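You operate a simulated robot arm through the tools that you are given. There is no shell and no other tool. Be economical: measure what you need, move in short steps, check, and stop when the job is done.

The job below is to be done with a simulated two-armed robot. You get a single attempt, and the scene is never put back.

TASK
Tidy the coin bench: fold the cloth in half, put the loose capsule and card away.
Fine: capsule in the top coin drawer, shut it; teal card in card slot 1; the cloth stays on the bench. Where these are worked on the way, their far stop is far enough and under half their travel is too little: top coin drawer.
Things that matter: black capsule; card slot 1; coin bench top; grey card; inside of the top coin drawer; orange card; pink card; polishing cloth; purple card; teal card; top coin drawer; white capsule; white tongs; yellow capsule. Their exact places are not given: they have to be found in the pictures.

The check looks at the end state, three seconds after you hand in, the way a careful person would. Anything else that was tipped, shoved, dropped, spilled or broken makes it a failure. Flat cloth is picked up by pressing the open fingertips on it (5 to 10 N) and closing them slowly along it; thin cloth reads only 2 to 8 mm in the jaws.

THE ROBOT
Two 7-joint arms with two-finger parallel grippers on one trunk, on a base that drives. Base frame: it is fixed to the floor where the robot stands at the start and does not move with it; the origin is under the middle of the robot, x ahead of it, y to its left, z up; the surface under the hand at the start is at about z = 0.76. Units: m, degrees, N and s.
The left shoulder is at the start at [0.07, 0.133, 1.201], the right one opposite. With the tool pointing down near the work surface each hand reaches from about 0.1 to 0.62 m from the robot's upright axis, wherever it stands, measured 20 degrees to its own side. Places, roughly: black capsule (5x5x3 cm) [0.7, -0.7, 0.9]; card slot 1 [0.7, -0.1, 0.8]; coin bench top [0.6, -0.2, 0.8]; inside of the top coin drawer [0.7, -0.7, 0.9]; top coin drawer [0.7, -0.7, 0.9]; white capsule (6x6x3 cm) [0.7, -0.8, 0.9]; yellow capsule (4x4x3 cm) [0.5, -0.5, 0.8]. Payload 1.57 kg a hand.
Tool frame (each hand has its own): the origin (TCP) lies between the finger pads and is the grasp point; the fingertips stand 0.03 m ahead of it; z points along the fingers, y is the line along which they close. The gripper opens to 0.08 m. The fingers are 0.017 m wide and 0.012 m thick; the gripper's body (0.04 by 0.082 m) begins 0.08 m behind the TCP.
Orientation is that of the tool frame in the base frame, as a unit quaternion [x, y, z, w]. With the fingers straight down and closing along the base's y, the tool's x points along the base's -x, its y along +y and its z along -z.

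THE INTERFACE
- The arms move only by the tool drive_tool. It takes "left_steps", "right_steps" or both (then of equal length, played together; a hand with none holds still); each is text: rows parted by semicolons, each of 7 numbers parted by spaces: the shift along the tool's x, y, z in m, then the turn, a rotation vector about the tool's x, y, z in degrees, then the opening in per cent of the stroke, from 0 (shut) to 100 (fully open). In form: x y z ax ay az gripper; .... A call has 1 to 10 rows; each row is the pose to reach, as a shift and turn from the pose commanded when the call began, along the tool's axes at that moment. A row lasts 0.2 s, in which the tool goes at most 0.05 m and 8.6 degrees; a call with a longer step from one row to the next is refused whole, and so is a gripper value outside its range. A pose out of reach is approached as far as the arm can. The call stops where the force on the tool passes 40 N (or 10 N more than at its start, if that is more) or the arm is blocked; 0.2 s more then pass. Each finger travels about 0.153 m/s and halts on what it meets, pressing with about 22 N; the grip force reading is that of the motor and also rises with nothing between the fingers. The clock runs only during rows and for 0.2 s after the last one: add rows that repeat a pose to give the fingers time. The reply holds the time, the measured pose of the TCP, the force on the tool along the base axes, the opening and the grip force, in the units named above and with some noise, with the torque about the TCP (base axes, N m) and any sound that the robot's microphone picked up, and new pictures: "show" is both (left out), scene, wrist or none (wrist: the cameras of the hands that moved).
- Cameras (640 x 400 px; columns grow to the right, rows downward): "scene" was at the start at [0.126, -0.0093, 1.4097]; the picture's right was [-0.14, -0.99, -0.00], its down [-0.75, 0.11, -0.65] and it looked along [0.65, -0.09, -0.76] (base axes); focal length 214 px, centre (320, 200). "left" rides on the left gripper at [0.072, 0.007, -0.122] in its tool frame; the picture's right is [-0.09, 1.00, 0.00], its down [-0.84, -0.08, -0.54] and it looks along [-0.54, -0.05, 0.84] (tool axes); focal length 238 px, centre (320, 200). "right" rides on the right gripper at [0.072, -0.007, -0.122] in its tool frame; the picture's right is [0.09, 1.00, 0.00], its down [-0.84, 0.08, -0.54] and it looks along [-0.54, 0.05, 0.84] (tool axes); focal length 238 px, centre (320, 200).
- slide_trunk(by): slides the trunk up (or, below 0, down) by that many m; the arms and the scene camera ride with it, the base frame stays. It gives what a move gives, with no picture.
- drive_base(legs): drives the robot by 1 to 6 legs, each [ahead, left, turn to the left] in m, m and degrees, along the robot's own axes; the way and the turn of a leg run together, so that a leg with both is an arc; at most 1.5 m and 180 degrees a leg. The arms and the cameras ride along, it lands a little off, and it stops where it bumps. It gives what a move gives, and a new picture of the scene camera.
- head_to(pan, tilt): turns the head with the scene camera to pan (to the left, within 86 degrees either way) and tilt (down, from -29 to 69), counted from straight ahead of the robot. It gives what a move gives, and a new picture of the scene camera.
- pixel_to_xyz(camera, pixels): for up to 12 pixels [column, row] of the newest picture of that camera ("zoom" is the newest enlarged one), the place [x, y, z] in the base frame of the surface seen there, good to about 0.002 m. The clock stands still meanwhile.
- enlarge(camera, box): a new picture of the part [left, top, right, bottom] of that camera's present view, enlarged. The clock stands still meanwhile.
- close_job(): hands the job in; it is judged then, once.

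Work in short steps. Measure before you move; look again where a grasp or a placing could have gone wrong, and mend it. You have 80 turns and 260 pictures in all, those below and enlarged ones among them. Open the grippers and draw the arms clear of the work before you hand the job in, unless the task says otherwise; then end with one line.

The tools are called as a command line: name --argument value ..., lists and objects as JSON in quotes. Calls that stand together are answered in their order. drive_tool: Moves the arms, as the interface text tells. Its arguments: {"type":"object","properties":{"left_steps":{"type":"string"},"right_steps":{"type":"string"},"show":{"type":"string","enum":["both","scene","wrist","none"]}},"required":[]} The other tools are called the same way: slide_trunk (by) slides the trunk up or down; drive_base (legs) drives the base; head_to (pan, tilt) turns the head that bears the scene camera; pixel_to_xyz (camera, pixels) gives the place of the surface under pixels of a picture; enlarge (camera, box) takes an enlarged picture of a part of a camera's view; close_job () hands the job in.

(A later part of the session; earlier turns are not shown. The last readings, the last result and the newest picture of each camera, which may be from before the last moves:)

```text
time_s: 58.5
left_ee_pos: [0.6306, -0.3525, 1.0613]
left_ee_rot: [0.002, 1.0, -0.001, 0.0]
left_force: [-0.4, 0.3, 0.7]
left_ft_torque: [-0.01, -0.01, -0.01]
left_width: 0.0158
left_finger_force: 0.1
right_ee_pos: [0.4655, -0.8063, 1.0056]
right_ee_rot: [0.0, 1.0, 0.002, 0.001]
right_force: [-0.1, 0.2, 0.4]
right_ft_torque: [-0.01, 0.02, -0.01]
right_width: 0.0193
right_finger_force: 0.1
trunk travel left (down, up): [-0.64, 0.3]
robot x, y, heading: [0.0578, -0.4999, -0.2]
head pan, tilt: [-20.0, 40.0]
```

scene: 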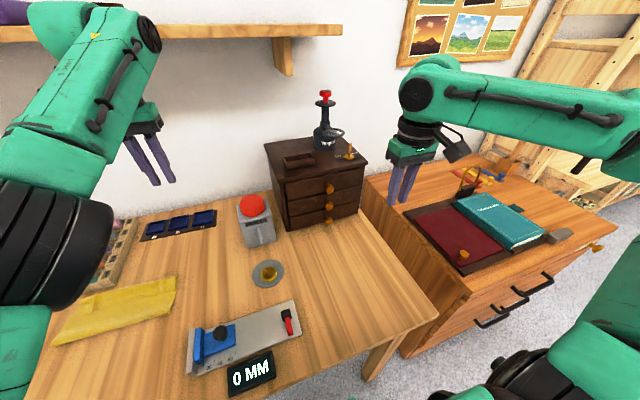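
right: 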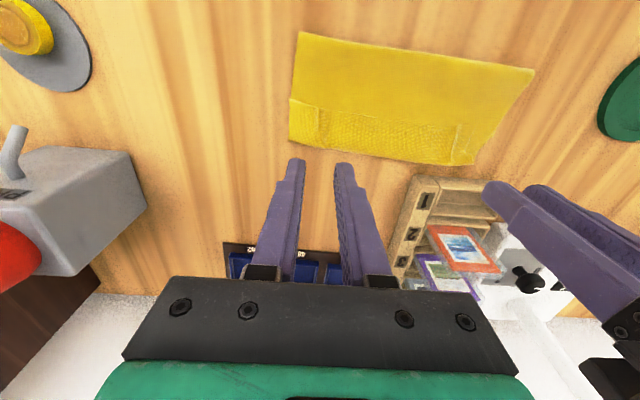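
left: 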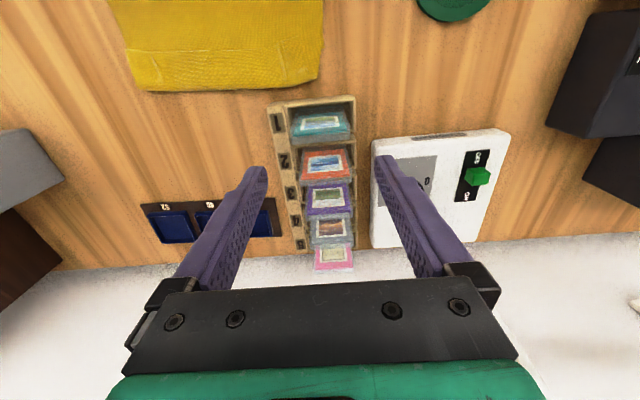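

The left arm didn't fully retract but is high and clear. I'll zoom on the cabinet and capsule and measure.

enlarge --camera "scene" --box '[225, 80, 385, 290]'

enlarge --camera "scene" --box '[260, 130, 375, 235]'

pixel_to_xyz --camera "scene" --pixels '[[330, 188], [329, 207], [267, 274], [258, 278], [300, 190], [350, 180], [267, 143], [367, 160], [285, 180], [349, 152], [252, 204], [268, 268]]'

```text
1.90 times, centred on (305, 185) of scene
```

zoom: 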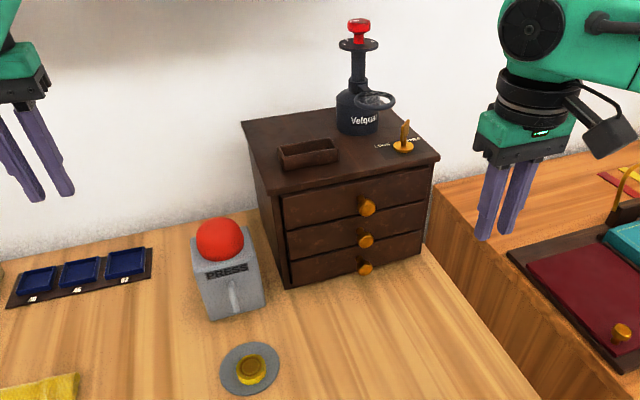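

```text
3.81 times, centred on (318, 182) of scene
```

zoom: 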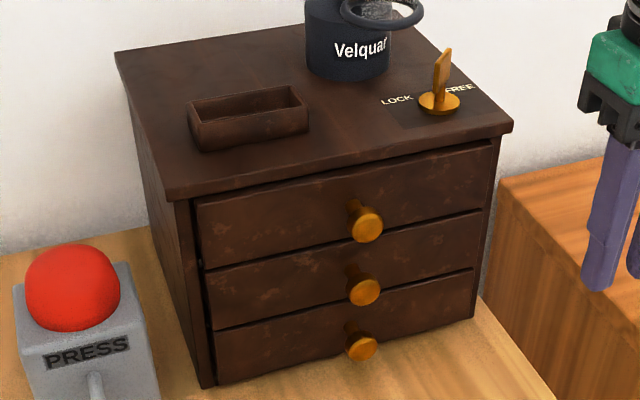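

```text
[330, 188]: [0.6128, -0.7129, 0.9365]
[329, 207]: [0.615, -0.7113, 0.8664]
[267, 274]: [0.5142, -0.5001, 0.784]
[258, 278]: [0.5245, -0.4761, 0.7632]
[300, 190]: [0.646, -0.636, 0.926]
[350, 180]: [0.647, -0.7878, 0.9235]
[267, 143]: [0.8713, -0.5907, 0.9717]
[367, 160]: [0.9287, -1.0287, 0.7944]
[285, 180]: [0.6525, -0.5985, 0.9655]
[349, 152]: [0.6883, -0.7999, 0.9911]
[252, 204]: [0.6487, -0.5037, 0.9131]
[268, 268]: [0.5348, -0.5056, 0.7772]
```

Top knob head is at (0.613, −0.712, 0.937) and the drawer front is at x≈0.646. I'll move the right hand above the knob with jaws open 40 mm, fingers straight down closing along y.

drive_tool --right_steps "-0.032 0.0194 0 0 0 0 50; -0.064 0.0388 0 0 0 0 50; -0.096 0.058 0 0 0 0 50; -0.128 0.077 0 0 0 0 50; -0.158 0.095 0 0 0 0 50; -0.158 0.095 0 0 0 0 50" --show "both"

```text
time_s: 59.9
left_ee_pos: [0.63, -0.353, 1.0629]
left_ee_rot: [0.001, 1.0, -0.001, 0.0]
left_force: [-0.1, 0.2, 0.4]
left_ft_torque: [-0.01, 0.0, -0.02]
left_width: 0.0159
left_finger_force: 0.0
right_ee_pos: [0.6087, -0.7168, 1.0035]
right_ee_rot: [0.002, 1.0, 0.001, 0.002]
right_force: [0.4, -0.4, 0.2]
right_ft_torque: [-0.02, -0.01, 0.02]
right_width: 0.04
right_finger_force: 0.1
right hand out of reach, approached as far as the arm can: row 5, 6
trunk travel left (down, up): [-0.64, 0.3]
robot x, y, heading: [0.0537, -0.4925, -0.2]
head pan, tilt: [-20.0, 40.0]
```

scene: 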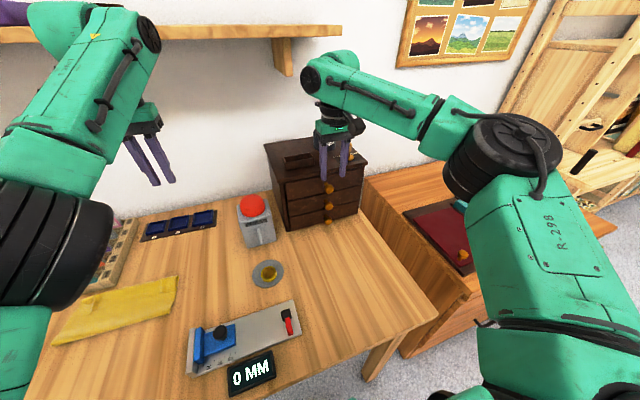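
right: 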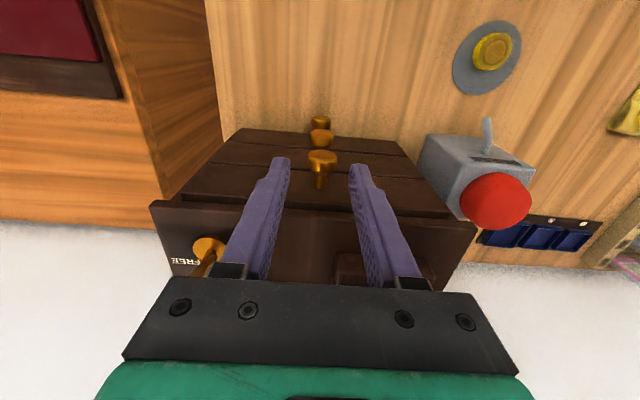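

The knob (320,165) is centred between the fingers. I'll descend to z≈0.945 and read the position.

drive_tool --right_steps "-0.002 0.003 0.03 0 0 0 50; -0.008 0.005 0.058 0 0 0 50; -0.012 0.005 0.058 0 0 0 50; -0.012 0.005 0.058 0 0 0 50" --show "wrist"

```text
time_s: 60.9
left_ee_pos: [0.6299, -0.3542, 1.0618]
left_ee_rot: [0.001, 1.0, -0.002, 0.0]
left_force: [0.2, -0.7, -0.4]
left_ft_torque: [0.01, -0.01, 0.0]
left_width: 0.0158
left_finger_force: 0.1
right_ee_pos: [0.6156, -0.7122, 0.9454]
right_ee_rot: [0.002, 1.0, 0.002, 0.001]
right_force: [-0.2, 0.2, 0.3]
right_ft_torque: [0.01, 0.02, 0.0]
right_width: 0.0398
right_finger_force: 0.1
right hand out of reach, approached as far as the arm can: row 3, 4
trunk travel left (down, up): [-0.64, 0.3]
robot x, y, heading: [0.0617, -0.4968, -0.0]
head pan, tilt: [-20.0, 40.0]
```

right: 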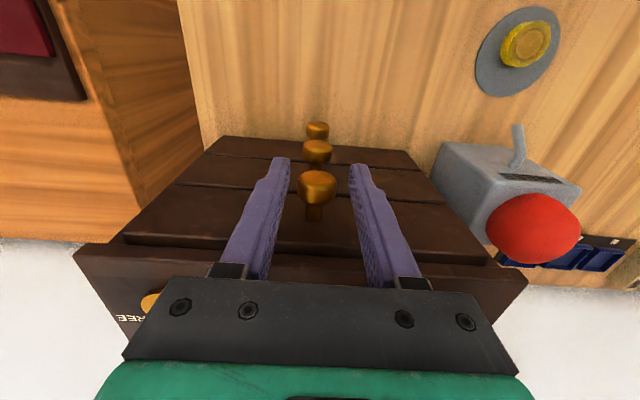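

Fingers cover x 0.607–0.624 around the knob head. I'll close on it.

drive_tool --right_steps "0 0 0 0 0 0 35; 0 0 0 0 0 0 20; 0 0 0 0 0 0 10; 0 0 0 0 0 0 5" --show "wrist"

```text
time_s: 61.9
left_ee_pos: [0.6309, -0.3541, 1.0605]
left_ee_rot: [0.001, 1.0, 0.0, 0.0]
left_force: [0.1, -0.3, -0.4]
left_ft_torque: [-0.01, -0.02, -0.02]
left_width: 0.016
left_finger_force: 0.1
right_ee_pos: [0.6159, -0.7138, 0.9452]
right_ee_rot: [0.002, 1.0, 0.003, 0.002]
right_force: [0.9, -4.2, 1.3]
right_ft_torque: [-0.15, -0.01, -0.04]
right_width: 0.0249
right_finger_force: 36.7
trunk travel left (down, up): [-0.64, 0.3]
robot x, y, heading: [0.0562, -0.4956, -0.2]
head pan, tilt: [-20.0, 40.0]
```

right: 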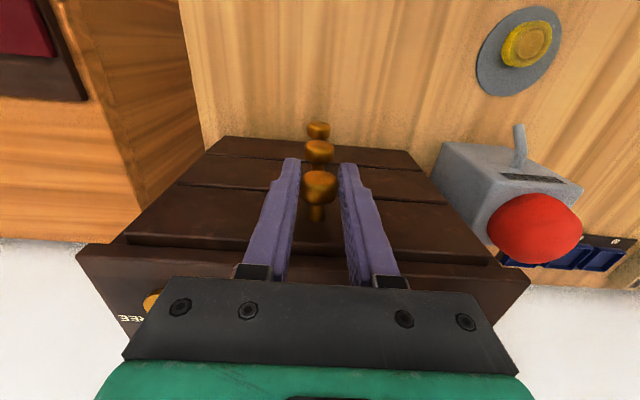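

Knob gripped at 25 mm. I'll pull straight back in 2 cm steps.

drive_tool --right_steps "0.015 0 0 0 0 0 5; 0.03 0 0 0 0 0 5; 0.045 0 0 0 0 0 5; 0.06 0 0 0 0 0 5; 0.075 0 0 0 0 0 5; 0.09 0 0 0 0 0 5" --show "both"

```text
time_s: 63.3
left_ee_pos: [0.6292, -0.3553, 1.0618]
left_ee_rot: [0.002, 1.0, 0.001, 0.0]
left_force: [0.0, 0.3, 0.2]
left_ft_torque: [-0.01, -0.01, -0.01]
left_width: 0.016
left_finger_force: 0.0
right_ee_pos: [0.5246, -0.7137, 0.9457]
right_ee_rot: [0.001, 1.0, 0.002, 0.001]
right_force: [-1.3, -8.7, -1.3]
right_ft_torque: [-0.15, -0.73, -0.11]
right_width: 0.0249
right_finger_force: 36.4
trunk travel left (down, up): [-0.64, 0.3]
robot x, y, heading: [0.0526, -0.4942, 0.2]
head pan, tilt: [-20.0, 40.0]
```

scene: 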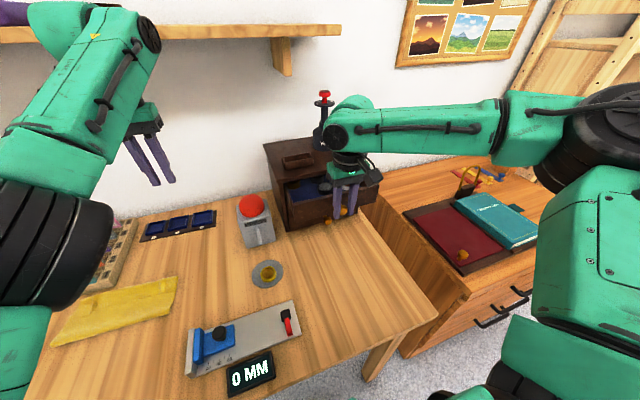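
right: 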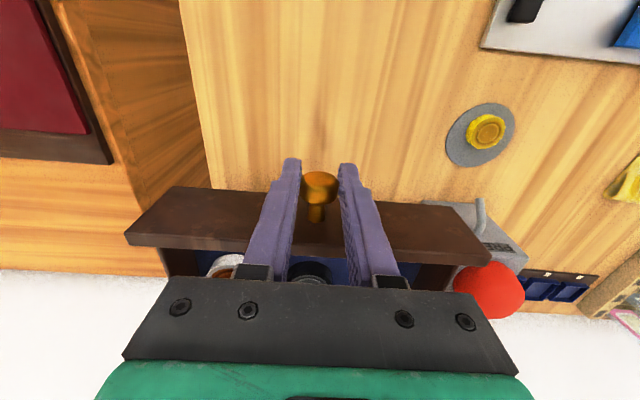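

The drawer slid out 9 cm, and white and black capsules are inside. I'll pull further toward its stop.

drive_tool --right_steps "0.012 0 0 0 0 0 5; 0.024 0 0 0 0 0 5; 0.036 0 0 0 0 0 5; 0.048 0 0 0 0 0 5; 0.06 0 0 0 0 0 5" --show "wrist"

```text
time_s: 64.5
left_ee_pos: [0.6299, -0.3553, 1.0626]
left_ee_rot: [0.001, 1.0, 0.001, 0.001]
left_force: [0.6, -0.6, 0.1]
left_ft_torque: [-0.01, 0.0, 0.0]
left_width: 0.016
left_finger_force: 0.1
right_ee_pos: [0.4651, -0.7136, 0.9446]
right_ee_rot: [0.002, 1.0, 0.003, 0.001]
right_force: [-1.3, -9.4, -3.8]
right_ft_torque: [-0.09, -0.88, 0.04]
right_width: 0.0246
right_finger_force: 36.0
trunk travel left (down, up): [-0.64, 0.3]
robot x, y, heading: [0.0519, -0.496, -0.4]
head pan, tilt: [-20.0, 40.0]
```

right: 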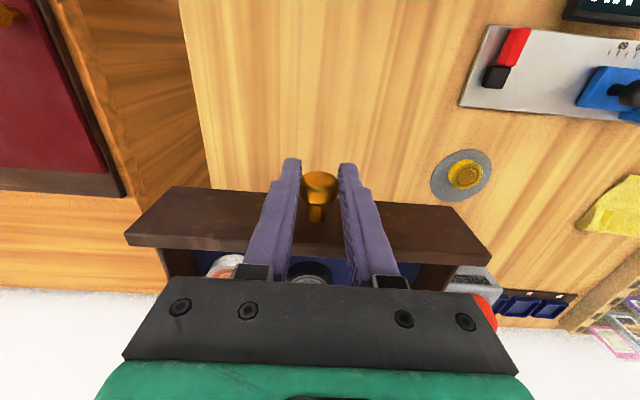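

15 cm out is well over half of the cabinet's depth. I'll release the knob, lift away and move aside to look inside.

drive_tool --right_steps "0 0 0 0 0 0 20; 0 0 0 0 0 0 40; 0 0 0 0 0 0 50; 0 0 -0.045 0 0 0 50; 0 0 -0.09 0 0 0 50; 0.04 0 -0.1 0 0 0 50; 0.08 0 -0.1 0 0 0 50" --show "both"

enlarge --camera "scene" --box '[225, 120, 405, 290]'

```text
time_s: 66.1
left_ee_pos: [0.6288, -0.3542, 1.0625]
left_ee_rot: [0.001, 1.0, 0.0, 0.0]
left_force: [0.2, 0.4, 0.9]
left_ft_torque: [-0.02, -0.01, 0.0]
left_width: 0.0158
left_finger_force: 0.1
right_ee_pos: [0.3842, -0.7132, 1.0462]
right_ee_rot: [0.0, 1.0, 0.002, 0.002]
right_force: [-0.9, 0.0, 0.1]
right_ft_torque: [-0.03, 0.01, 0.0]
right_width: 0.0399
right_finger_force: 0.1
trunk travel left (down, up): [-0.64, 0.3]
robot x, y, heading: [0.0559, -0.4989, -0.3]
head pan, tilt: [-20.0, 40.0]
```

scene: 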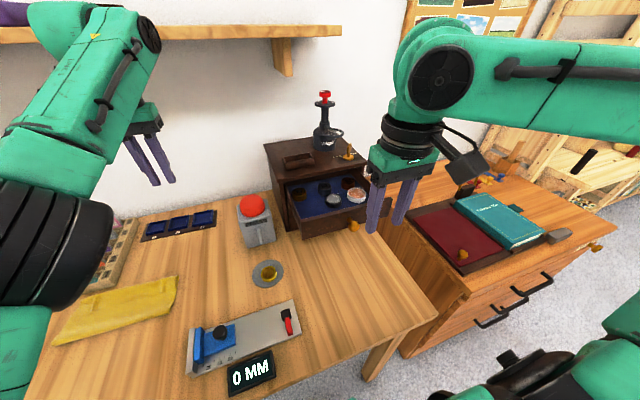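
right: 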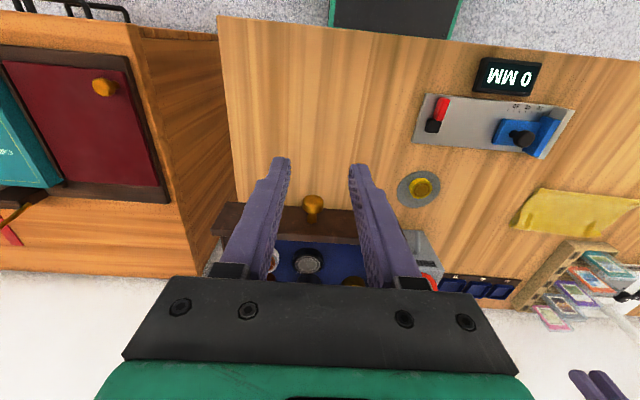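

```text
2.35 times, centred on (315, 205) of scene
```

zoom: 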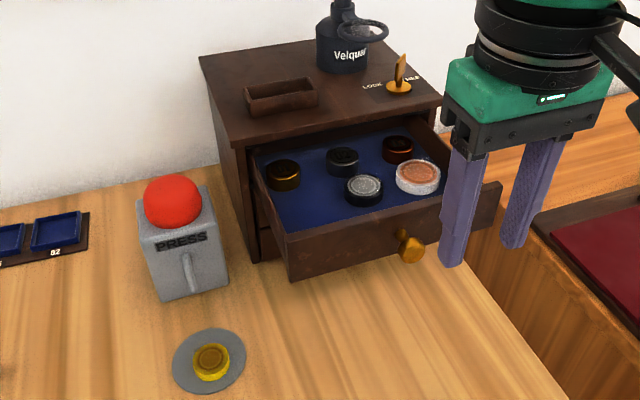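

The drawer has free blue floor at front-left (zoom ~(305,210)). I'll measure the drawer interior and the loose capsule.

pixel_to_xyz --camera "zoom" --pixels '[[305, 210], [280, 215], [330, 200], [285, 170], [365, 185], [418, 172], [290, 240], [258, 170], [400, 215], [212, 352], [208, 376], [232, 358]]'

enlarge --camera "right" --box '[380, 150, 470, 220]'

pixel_to_xyz --camera "right" --pixels '[[418, 187], [409, 187], [428, 187], [418, 178], [418, 197], [438, 187], [399, 187]]'

```text
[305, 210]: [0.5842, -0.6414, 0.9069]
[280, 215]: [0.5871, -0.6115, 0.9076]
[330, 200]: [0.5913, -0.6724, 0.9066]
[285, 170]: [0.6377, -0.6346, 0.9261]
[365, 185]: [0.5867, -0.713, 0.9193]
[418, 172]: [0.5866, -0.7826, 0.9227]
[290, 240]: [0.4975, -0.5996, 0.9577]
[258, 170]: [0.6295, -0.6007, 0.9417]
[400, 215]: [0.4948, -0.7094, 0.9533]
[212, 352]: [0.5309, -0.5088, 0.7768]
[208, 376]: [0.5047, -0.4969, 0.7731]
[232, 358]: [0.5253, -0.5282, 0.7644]
```

```text
5.71 times, centred on (425, 185) of right
```

zoom: 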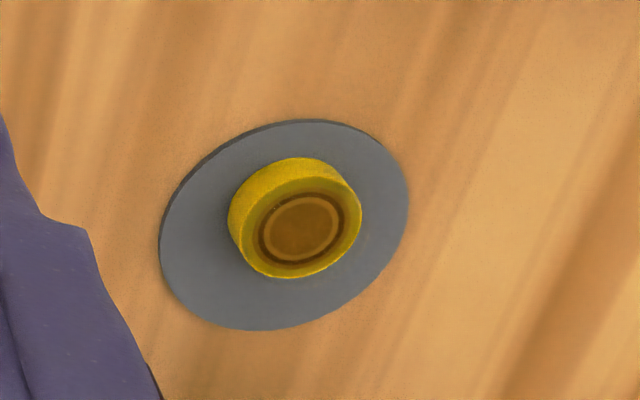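

```text
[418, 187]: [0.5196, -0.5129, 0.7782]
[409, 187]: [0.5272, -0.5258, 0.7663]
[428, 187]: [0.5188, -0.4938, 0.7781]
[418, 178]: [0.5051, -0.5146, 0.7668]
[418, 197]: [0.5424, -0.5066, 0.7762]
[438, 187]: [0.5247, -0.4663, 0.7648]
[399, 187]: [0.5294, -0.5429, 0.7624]
```

Capsule is at about (0.523,−0.505) with its top at z≈0.783; the drop spot in the drawer is about (0.553,−0.645) with floor z≈0.907. I'll drive 0.2 m left so the right arm can pick it up.

drive_base --legs '[[0, 0.2, 0]]'

drive_tool --right_steps "-0.04 0.002 0.02 0 0 0 70; -0.08 0.004 0.04 0 0 0 80; -0.12 0.006 0.07 0 0 0 80; -0.139 0.008 0.11 0 0 0 80; -0.139 0.008 0.15 0 0 0 80; -0.139 0.008 0.175 0 0 0 80" --show "both"

```text
time_s: 67.7
left_ee_pos: [0.6293, -0.1539, 1.0609]
left_ee_rot: [0.002, 1.0, 0.0, 0.0]
left_force: [-0.3, 0.5, 0.8]
left_ft_torque: [-0.01, -0.01, -0.02]
left_width: 0.016
left_finger_force: 0.1
right_ee_pos: [0.3861, -0.5148, 1.0445]
right_ee_rot: [0.0, 1.0, 0.002, 0.002]
right_force: [-0.6, -0.3, -0.5]
right_ft_torque: [-0.05, 0.0, 0.0]
right_width: 0.0398
right_finger_force: 0.1
trunk travel left (down, up): [-0.64, 0.3]
robot x, y, heading: [0.0564, -0.298, -0.0]
head pan, tilt: [-20.0, 40.0]
```

scene: 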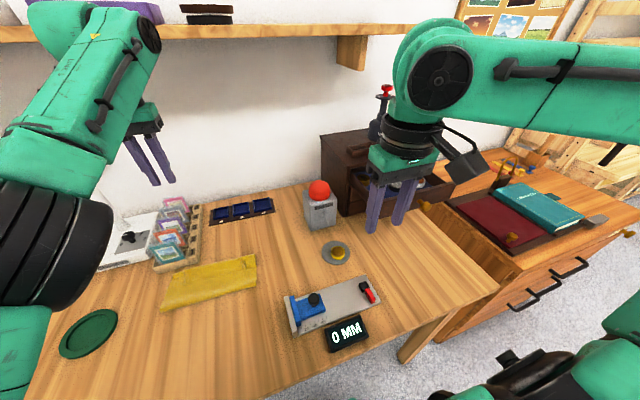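

```text
time_s: 69.1
left_ee_pos: [0.6303, -0.1535, 1.0604]
left_ee_rot: [0.002, 1.0, -0.001, 0.001]
left_force: [-0.3, -0.1, -0.2]
left_ft_torque: [-0.04, 0.03, 0.0]
left_width: 0.016
left_finger_force: 0.0
right_ee_pos: [0.5252, -0.5055, 0.8694]
right_ee_rot: [-0.001, 1.0, 0.002, 0.0]
right_force: [0.3, 0.8, -0.5]
right_ft_torque: [0.0, -0.04, 0.01]
right_width: 0.0641
right_finger_force: 0.0
trunk travel left (down, up): [-0.64, 0.3]
robot x, y, heading: [0.0566, -0.3001, -0.2]
head pan, tilt: [-20.0, 40.0]
```

scene: 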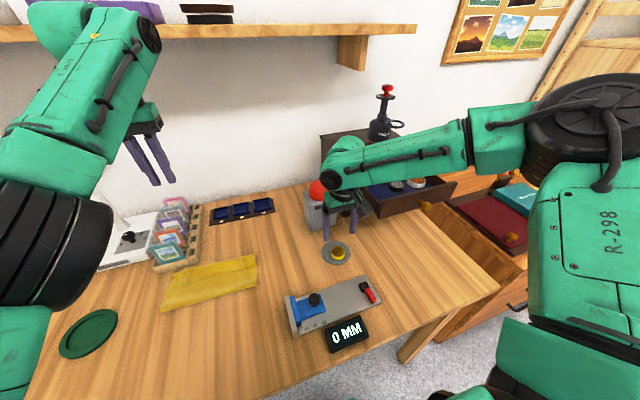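
right: 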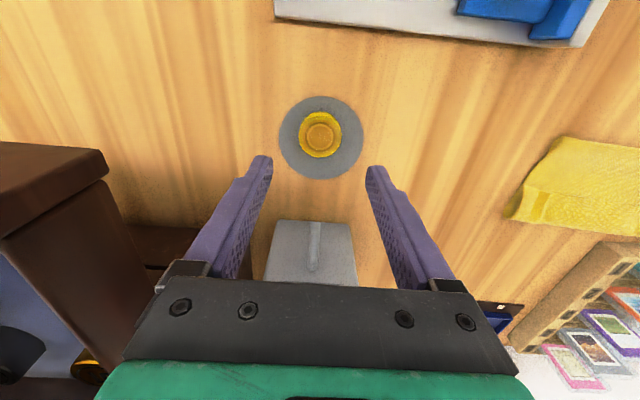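

Capsule is at (321,134) between the fingers. I'll measure its rim and the button device clearance.

pixel_to_xyz --camera "right" --pixels '[[321, 134], [302, 132], [340, 132], [320, 120], [321, 150], [321, 156], [275, 222], [314, 232], [350, 225], [285, 137], [362, 137]]'

enlarge --camera "right" --box '[270, 80, 370, 190]'

```text
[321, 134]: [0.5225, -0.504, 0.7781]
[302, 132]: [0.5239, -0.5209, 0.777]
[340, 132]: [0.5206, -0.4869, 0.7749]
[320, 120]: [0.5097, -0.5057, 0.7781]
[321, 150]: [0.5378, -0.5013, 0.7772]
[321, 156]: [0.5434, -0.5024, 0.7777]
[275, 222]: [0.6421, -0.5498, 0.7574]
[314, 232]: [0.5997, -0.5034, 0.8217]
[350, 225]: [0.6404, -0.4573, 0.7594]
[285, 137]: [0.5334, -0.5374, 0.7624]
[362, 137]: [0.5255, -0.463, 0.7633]
```

```text
3.64 times, centred on (320, 135) of right
```

zoom: 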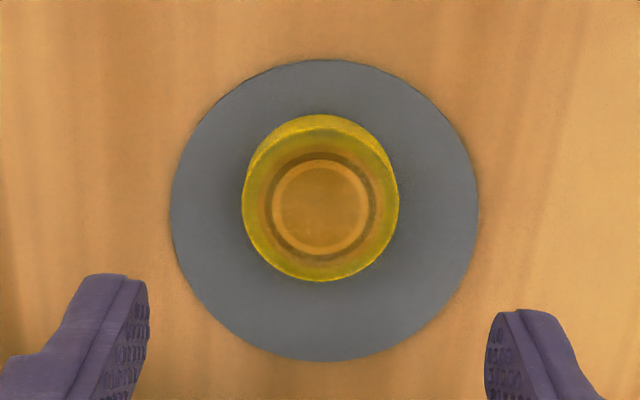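

Capsule centre is about (0.524, −0.504), top at z 0.778, and the disc surface at 0.764. I'll descend to tip z≈0.767 and close.

drive_tool --right_steps "0 0.0015 0.03 0 0 0 75; 0 0.0015 0.055 0 0 0 75; 0 0.0015 0.066 0 0 0 75; 0 0.0015 0.071 0 0 0 75; 0 0.0015 0.071 0 0 0 70; 0 0.0015 0.071 0 0 0 60; 0 0.0015 0.071 0 0 0 50; 0 0.0015 0.071 0 0 0 40; 0 0.0015 0.071 0 0 0 30; 0 0.0015 0.071 0 0 0 30" --show "wrist"

```text
time_s: 71.3
left_ee_pos: [0.6289, -0.1541, 1.0623]
left_ee_rot: [0.002, 1.0, -0.002, -0.001]
left_force: [-0.7, 0.2, -0.4]
left_ft_torque: [-0.02, -0.03, 0.0]
left_width: 0.0161
left_finger_force: 0.0
right_ee_pos: [0.5259, -0.5033, 0.7995]
right_ee_rot: [0.0, 1.0, 0.002, 0.0]
right_force: [0.2, 0.3, -0.1]
right_ft_torque: [0.0, 0.01, -0.04]
right_width: 0.0384
right_finger_force: 22.2
trunk travel left (down, up): [-0.64, 0.3]
robot x, y, heading: [0.0569, -0.2996, 0.3]
head pan, tilt: [-20.0, 40.0]
```

right: 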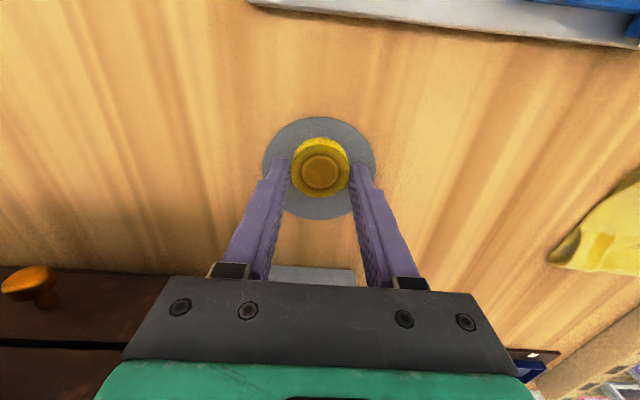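

Capsule gripped at 38.4 mm. I'll lift it 22 cm, then drive 0.143 m right so the hand lies over the drop spot's y.

drive_tool --right_steps "0 0 -0.03 0 0 0 30; 0 0 -0.07 0 0 0 30; 0.005 0 -0.115 0 0 0 30; 0.01 0 -0.16 0 0 0 30; 0.01 0 -0.2 0 0 0 30; 0.01 0 -0.225 0 0 0 30; 0.01 0 -0.225 0 0 0 30" --show "none"

drive_base --legs '[[0, -0.143, 0]]'

enlarge --camera "right" --box '[160, 60, 480, 260]'

```text
time_s: 72.9
left_ee_pos: [0.6297, -0.1527, 1.0602]
left_ee_rot: [0.002, 1.0, -0.001, 0.0]
left_force: [0.4, 0.6, -0.3]
left_ft_torque: [-0.03, 0.01, 0.0]
left_width: 0.0161
left_finger_force: 0.1
right_ee_pos: [0.5151, -0.5044, 1.0237]
right_ee_rot: [0.0, 1.0, 0.002, 0.0]
right_force: [0.1, 0.2, -1.6]
right_ft_torque: [0.03, -0.01, -0.04]
right_width: 0.0386
right_finger_force: 22.1
trunk travel left (down, up): [-0.64, 0.3]
robot x, y, heading: [0.0584, -0.2979, -0.3]
head pan, tilt: [-20.0, 40.0]
```

```text
time_s: 74.2
left_ee_pos: [0.6285, -0.2934, 1.0621]
left_ee_rot: [0.001, 1.0, -0.001, 0.0]
left_force: [-0.1, -0.1, -0.9]
left_ft_torque: [-0.02, 0.01, 0.03]
left_width: 0.0157
left_finger_force: 0.0
right_ee_pos: [0.5151, -0.6427, 1.0246]
right_ee_rot: [-0.001, 1.0, 0.001, 0.001]
right_force: [0.9, 0.5, -0.9]
right_ft_torque: [0.01, -0.02, -0.03]
right_width: 0.0388
right_finger_force: 22.0
trunk travel left (down, up): [-0.64, 0.3]
robot x, y, heading: [0.0552, -0.4388, -0.0]
head pan, tilt: [-20.0, 40.0]
```

scene: 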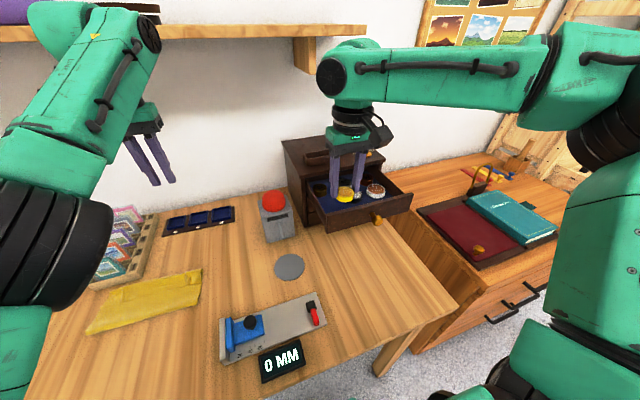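

```text
2.00 times, centred on (320, 160) of right
```

zoom: 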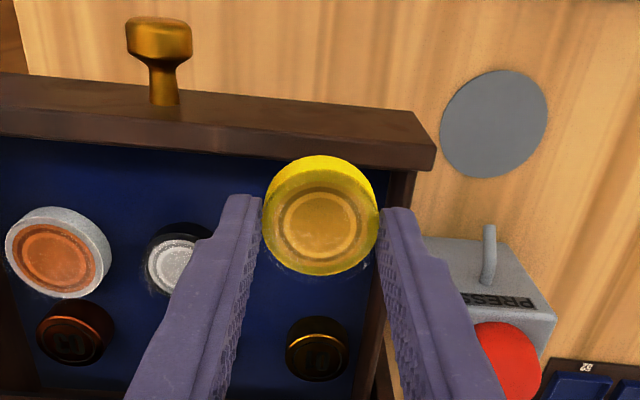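

The capsule is over the drawer. I'll measure the drawer's inner walls and its neighbours to choose the drop point.

pixel_to_xyz --camera "zoom" --pixels '[[400, 185], [392, 200], [255, 165], [220, 160], [170, 245], [320, 340], [200, 180], [225, 180], [390, 190], [250, 330]]'

```text
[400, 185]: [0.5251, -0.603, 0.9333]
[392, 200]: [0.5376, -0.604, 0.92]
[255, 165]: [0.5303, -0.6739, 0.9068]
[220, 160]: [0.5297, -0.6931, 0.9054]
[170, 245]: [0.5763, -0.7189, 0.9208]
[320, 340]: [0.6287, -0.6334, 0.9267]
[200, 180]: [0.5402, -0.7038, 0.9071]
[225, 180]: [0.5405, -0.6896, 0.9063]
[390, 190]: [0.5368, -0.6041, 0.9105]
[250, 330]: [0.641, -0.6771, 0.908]
```

Inner left wall is y=−0.604, with the black capsule's near edge at about −0.69. I'll drop at (0.550,−0.648): move over, lower until the bottom meets the floor, and release.

drive_tool --right_steps "-0.02 -0.005 0 0 0 0 30; -0.035 -0.005 0.01 0 0 0 30; -0.035 -0.005 0.04 0 0 0 30; -0.035 -0.005 0.065 0 0 0 30; -0.035 -0.005 0.076 0 0 0 30; -0.035 -0.005 0.0805 0 0 0 30; -0.035 -0.005 0.0805 0 0 0 30" --show "both"

```text
time_s: 75.8
left_ee_pos: [0.631, -0.294, 1.0602]
left_ee_rot: [0.001, 1.0, -0.001, -0.001]
left_force: [-0.8, 0.0, -0.3]
left_ft_torque: [0.01, 0.0, -0.03]
left_width: 0.016
left_finger_force: 0.1
right_ee_pos: [0.5504, -0.6491, 0.943]
right_ee_rot: [-0.001, 1.0, 0.002, 0.0]
right_force: [-0.3, -0.9, -1.1]
right_ft_torque: [-0.02, 0.02, -0.01]
right_width: 0.0388
right_finger_force: 21.6
trunk travel left (down, up): [-0.64, 0.3]
robot x, y, heading: [0.0545, -0.4358, 0.0]
head pan, tilt: [-20.0, 40.0]
```

scene: 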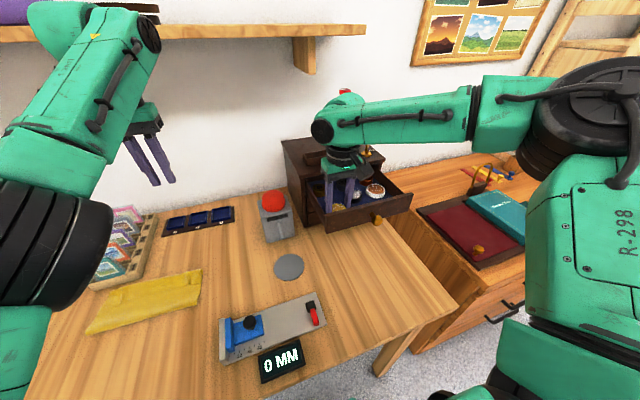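
right: 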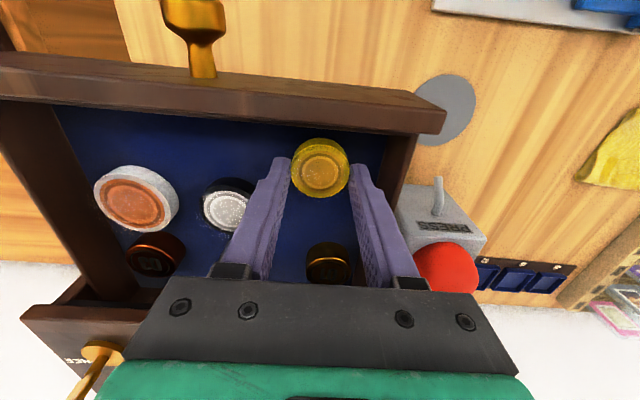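

In place just above the floor. I'll lower 1.5 mm more, open slightly and lift straight out.

drive_tool --right_steps "0 0 0.0015 0 0 0 40; 0 0 0.0015 0 0 0 50; 0 0 0.0015 0 0 0 55; 0 0 0.0015 0 0 0 55; 0 0 -0.03 0 0 0 55; 0 0 -0.07 0 0 0 55; 0 0 -0.11 0 0 0 55; 0.04 0 -0.11 0 0 0 55; 0.085 0 -0.11 0 0 0 55; 0.13 0 -0.11 0 0 0 55" --show "both"

enlarge --camera "scene" --box '[245, 120, 425, 290]'

```text
time_s: 78.0
left_ee_pos: [0.6283, -0.2955, 1.0634]
left_ee_rot: [0.002, 1.0, -0.001, 0.001]
left_force: [-1.3, -0.5, 0.8]
left_ft_torque: [0.0, 0.01, -0.01]
left_width: 0.016
left_finger_force: 0.2
right_ee_pos: [0.4206, -0.6499, 1.0531]
right_ee_rot: [0.0, 1.0, 0.002, 0.001]
right_force: [-0.2, -0.3, 0.3]
right_ft_torque: [0.0, -0.03, 0.01]
right_width: 0.0441
right_finger_force: 0.1
trunk travel left (down, up): [-0.64, 0.3]
robot x, y, heading: [0.0544, -0.4403, -0.2]
head pan, tilt: [-20.0, 40.0]
```

scene: 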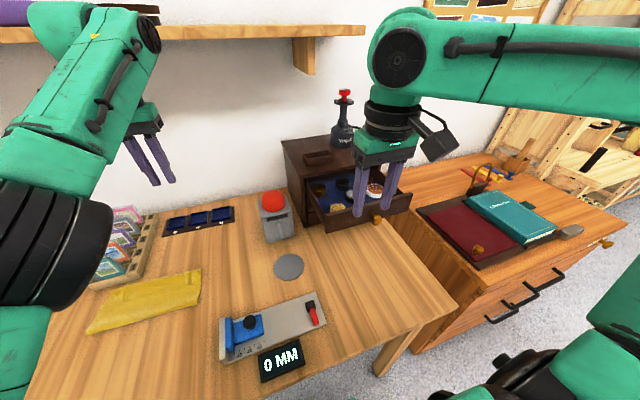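
right: 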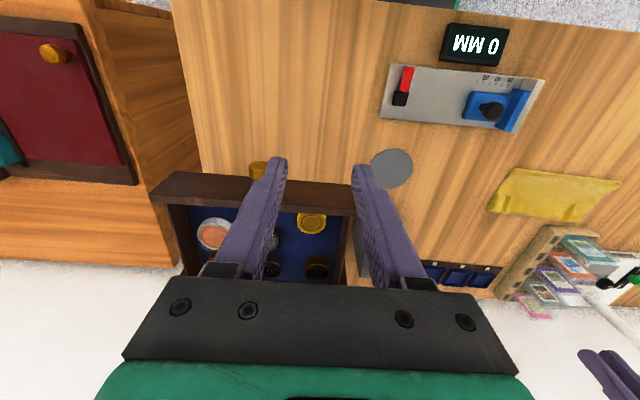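

```text
2.35 times, centred on (335, 205) of scene
```

zoom: 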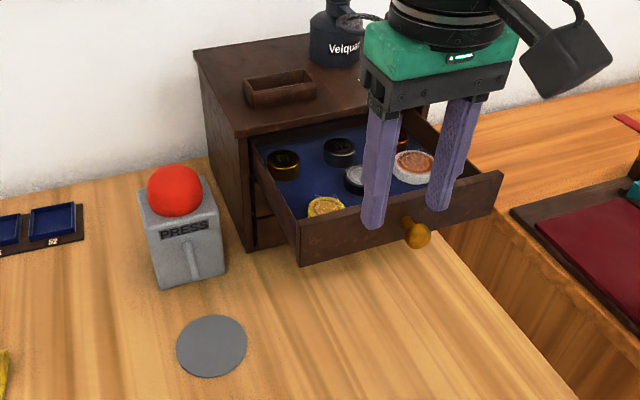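

The yellow capsule sits flat in the drawer. I'll shift the base 6 cm right to align with the knob, close the jaws and lower the hand in front of it.

drive_base --legs '[[0, -0.06, 0]]'

drive_tool --right_steps "0.01 0 0.02 0 0 0 20; 0.01 0 0.06 0 0 0 0; 0.01 0 0.1 0 0 0 0; 0.01 0 0.105 0 0 0 0" --show "wrist"

```text
time_s: 79.0
left_ee_pos: [0.6293, -0.353, 1.0607]
left_ee_rot: [0.0, 1.0, -0.001, 0.0]
left_force: [-1.0, 0.2, 0.0]
left_ft_torque: [0.02, 0.01, -0.03]
left_width: 0.0159
left_finger_force: 0.0
right_ee_pos: [0.4212, -0.7092, 1.0542]
right_ee_rot: [-0.001, 1.0, 0.0, 0.001]
right_force: [-0.3, 0.3, -0.1]
right_ft_torque: [-0.04, 0.02, 0.01]
right_width: 0.0441
right_finger_force: 0.0
trunk travel left (down, up): [-0.64, 0.3]
robot x, y, heading: [0.0529, -0.4986, -0.1]
head pan, tilt: [-20.0, 40.0]
```

scene: 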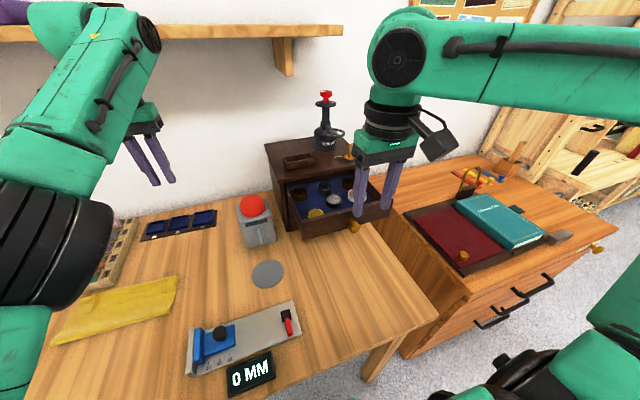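

```text
time_s: 80.0
left_ee_pos: [0.6299, -0.353, 1.0617]
left_ee_rot: [-0.001, 1.0, -0.001, 0.0]
left_force: [0.0, 0.8, 0.5]
left_ft_torque: [0.0, -0.06, 0.05]
left_width: 0.0164
left_finger_force: 0.1
right_ee_pos: [0.411, -0.708, 0.9492]
right_ee_rot: [0.0, 1.0, 0.001, 0.001]
right_force: [0.2, 0.9, -0.1]
right_ft_torque: [0.02, -0.01, -0.01]
right_width: 0.0
right_finger_force: 21.6
trunk travel left (down, up): [-0.64, 0.3]
robot x, y, heading: [0.0565, -0.4975, -0.3]
head pan, tilt: [-20.0, 40.0]
```

right: 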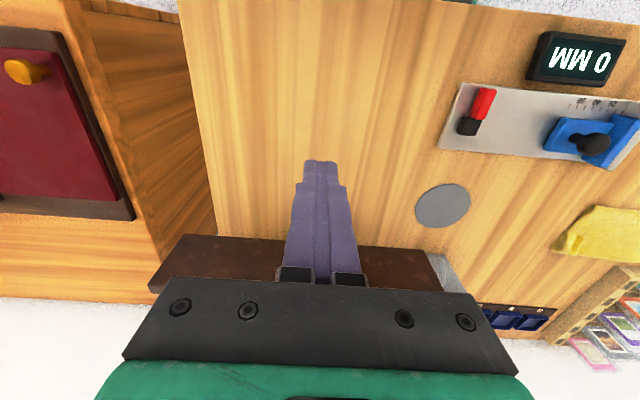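

Hand is in front of the knob. I'll push forward at 2 cm per row, lowered 4 mm.

drive_tool --right_steps "-0.02 -0.003 0.004 0 0 0 0; -0.04 -0.003 0.004 0 0 0 0; -0.055 -0.003 0.004 0 0 0 0; -0.07 -0.003 0.004 0 0 0 0; -0.085 -0.003 0.004 0 0 0 0; -0.1 -0.003 0.004 0 0 0 0; -0.115 -0.003 0.004 0 0 0 0; -0.13 -0.003 0.004 0 0 0 0; -0.145 -0.003 0.004 0 0 0 0; -0.16 -0.003 0.004 0 0 0 0" --show "none"

drive_tool --right_steps "-0.01 0 0 0 0 0 0; -0.02 0 0 0 0 0 0; -0.028 0 0 0 0 0 0; -0.036 0 0 0 0 0 0; -0.042 0 0 0 0 0 0; -0.042 0 0 0 0 0 0" --show "both"

```text
time_s: 82.2
left_ee_pos: [0.6291, -0.3539, 1.0609]
left_ee_rot: [0.0, 1.0, -0.001, 0.0]
left_force: [0.9, -0.7, -0.4]
left_ft_torque: [-0.03, 0.0, 0.0]
left_width: 0.016
left_finger_force: 0.1
right_ee_pos: [0.5718, -0.7136, 0.945]
right_ee_rot: [-0.001, 1.0, 0.0, 0.0]
right_force: [0.8, -0.1, 0.6]
right_ft_torque: [-0.02, 0.02, -0.01]
right_width: 0.0001
right_finger_force: 21.2
trunk travel left (down, up): [-0.64, 0.3]
robot x, y, heading: [0.0561, -0.4989, 0.0]
head pan, tilt: [-20.0, 40.0]
```

```text
time_s: 83.6
left_ee_pos: [0.6234, -0.3549, 1.0637]
left_ee_rot: [0.001, 1.0, -0.001, 0.003]
left_force: [0.5, 0.1, 0.3]
left_ft_torque: [0.03, 0.04, 0.02]
left_width: 0.0163
left_finger_force: 0.2
right_ee_pos: [0.6058, -0.7128, 0.9459]
right_ee_rot: [0.0, 1.0, 0.001, -0.002]
right_force: [-32.5, 3.1, -14.4]
right_ft_torque: [-0.03, 0.66, 0.02]
right_width: 0.0001
right_finger_force: 21.5
trunk travel left (down, up): [-0.64, 0.3]
robot x, y, heading: [0.0589, -0.502, -0.1]
head pan, tilt: [-20.0, 40.0]
```

scene: 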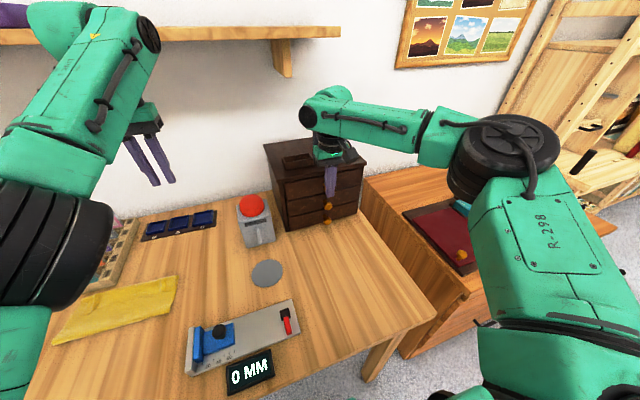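
right: 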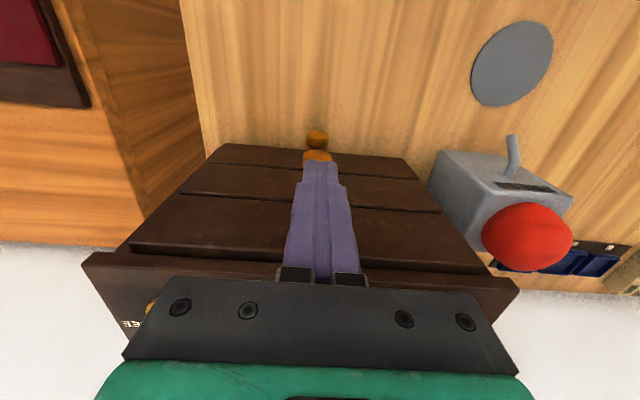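

Resistance is 32 N at x=0.606, so the drawer is home. I'll back the hand off, raise it and verify.

drive_tool --right_steps "0.02 0 0 0 0 0 0; 0.05 0 0 0 0 0 0; 0.09 0 -0.02 0 0 0 0; 0.12 0 -0.05 0 0 0 20; 0.15 0 -0.09 0 0 0 35; 0.18 0 -0.09 0 0 0 35" --show "scene"

enlarge --camera "scene" --box '[225, 100, 405, 260]'

pixel_to_xyz --camera "scene" --pixels '[[330, 188], [300, 190], [350, 180], [329, 207], [305, 208], [60, 330], [175, 285], [150, 290], [100, 300]]'

```text
time_s: 85.0
left_ee_pos: [0.6295, -0.3548, 1.0616]
left_ee_rot: [0.0, 1.0, -0.001, 0.0]
left_force: [0.0, 0.1, -0.3]
left_ft_torque: [0.01, 0.03, -0.01]
left_width: 0.0162
left_finger_force: 0.1
right_ee_pos: [0.4316, -0.7142, 1.0343]
right_ee_rot: [-0.001, 1.0, 0.0, 0.001]
right_force: [0.4, -1.0, -0.3]
right_ft_torque: [0.02, 0.03, 0.03]
right_width: 0.0282
right_finger_force: 0.0
trunk travel left (down, up): [-0.64, 0.3]
robot x, y, heading: [0.0574, -0.5007, -0.1]
head pan, tilt: [-20.0, 40.0]
```

scene: 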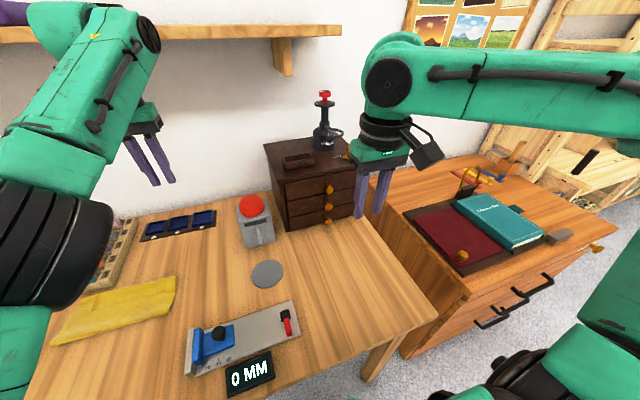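

```text
2.50 times, centred on (315, 180) of scene
```

zoom: 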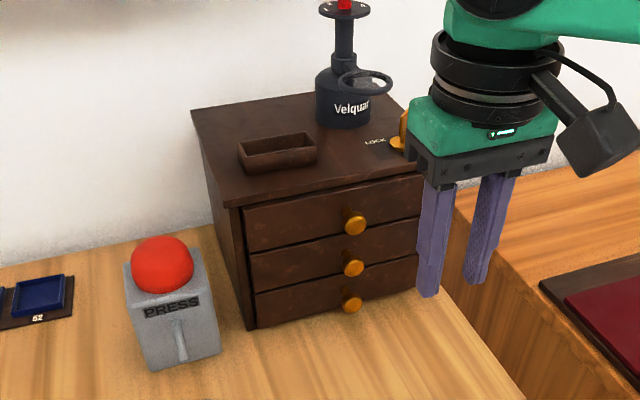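

```text
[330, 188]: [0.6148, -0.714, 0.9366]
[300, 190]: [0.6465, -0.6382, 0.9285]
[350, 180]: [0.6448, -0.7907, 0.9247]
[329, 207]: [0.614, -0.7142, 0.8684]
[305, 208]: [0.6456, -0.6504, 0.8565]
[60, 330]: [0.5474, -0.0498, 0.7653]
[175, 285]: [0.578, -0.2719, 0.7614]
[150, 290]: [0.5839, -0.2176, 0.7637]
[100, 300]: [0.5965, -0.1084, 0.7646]
```

The top drawer is flush with the others (x≈0.646). With turns left, I'll go back and inspect the cloth's turned-back hem closely.

drive_base --legs '[[0, 0.42, 0]]'

head_to --pan -8 --tilt 49

drive_tool --right_steps "0 0.03 0.01 0 0 0 35; 0 0.06 0.03 0 0 0 35; 0 0.08 0.05 0 0 0 35" --show "both"

enlarge --camera "scene" --box '[260, 150, 400, 260]'

```text
time_s: 87.6
left_ee_pos: [0.631, 0.0575, 1.0614]
left_ee_rot: [0.003, 1.0, -0.001, 0.0]
left_force: [-0.5, -1.0, 0.3]
left_ft_torque: [0.02, 0.01, -0.04]
left_width: 0.0161
left_finger_force: 0.1
right_ee_pos: [0.4335, -0.3008, 1.0338]
right_ee_rot: [0.002, 1.0, 0.002, 0.001]
right_force: [-0.9, 0.4, -0.1]
right_ft_torque: [0.03, 0.02, 0.0]
right_width: 0.0282
right_finger_force: 0.0
trunk travel left (down, up): [-0.64, 0.3]
robot x, y, heading: [0.0587, -0.0804, -0.1]
head pan, tilt: [-20.0, 40.0]
```

scene: 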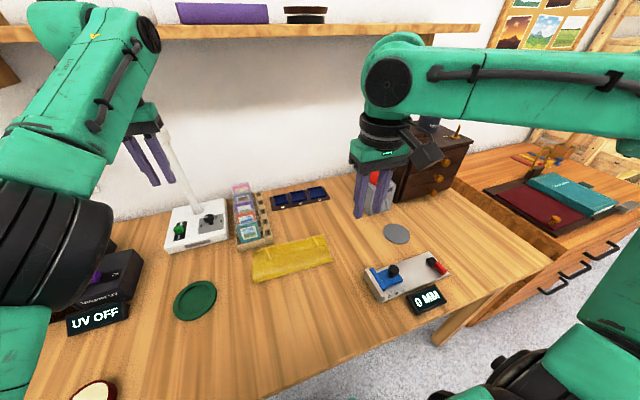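

```text
time_s: 88.3
left_ee_pos: [0.6315, 0.0585, 1.0606]
left_ee_rot: [0.003, 1.0, -0.001, 0.001]
left_force: [0.3, -0.5, -0.4]
left_ft_torque: [-0.01, 0.02, 0.01]
left_width: 0.0156
left_finger_force: 0.0
right_ee_pos: [0.433, -0.2976, 1.0345]
right_ee_rot: [0.001, 1.0, 0.001, 0.001]
right_force: [0.3, -0.3, -0.5]
right_ft_torque: [0.01, 0.01, 0.01]
right_width: 0.0279
right_finger_force: 0.1
trunk travel left (down, up): [-0.64, 0.3]
robot x, y, heading: [0.0579, -0.0841, -0.2]
head pan, tilt: [-8.0, 49.0]
```

scene: 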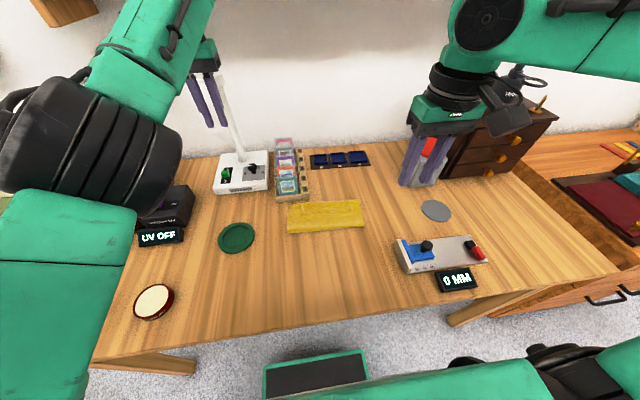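

```text
time_s: 89.1
left_ee_pos: [0.6318, 0.0587, 1.0619]
left_ee_rot: [0.003, 1.0, -0.001, 0.0]
left_force: [0.6, 0.2, 0.0]
left_ft_torque: [-0.02, 0.0, 0.02]
left_width: 0.0158
left_finger_force: 0.1
right_ee_pos: [0.434, -0.219, 0.9836]
right_ee_rot: [0.002, 1.0, 0.001, 0.001]
right_force: [-1.1, -0.6, -0.6]
right_ft_torque: [0.02, 0.01, -0.02]
right_width: 0.028
right_finger_force: 0.0
trunk travel left (down, up): [-0.64, 0.3]
robot x, y, heading: [0.0633, -0.0841, -0.3]
head pan, tilt: [-8.0, 49.0]
```

scene: 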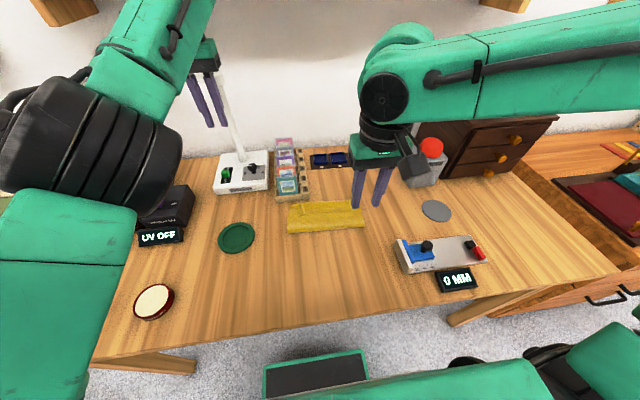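
right: 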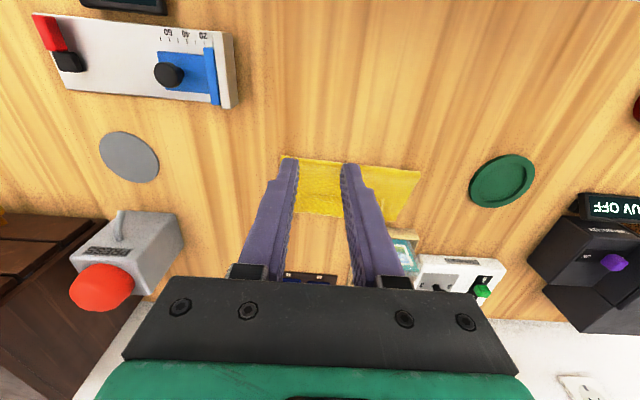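

```text
3.64 times, centred on (330, 205) of scene
```

zoom: 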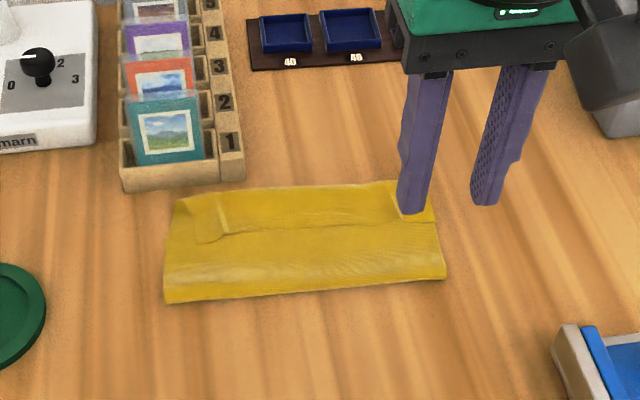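

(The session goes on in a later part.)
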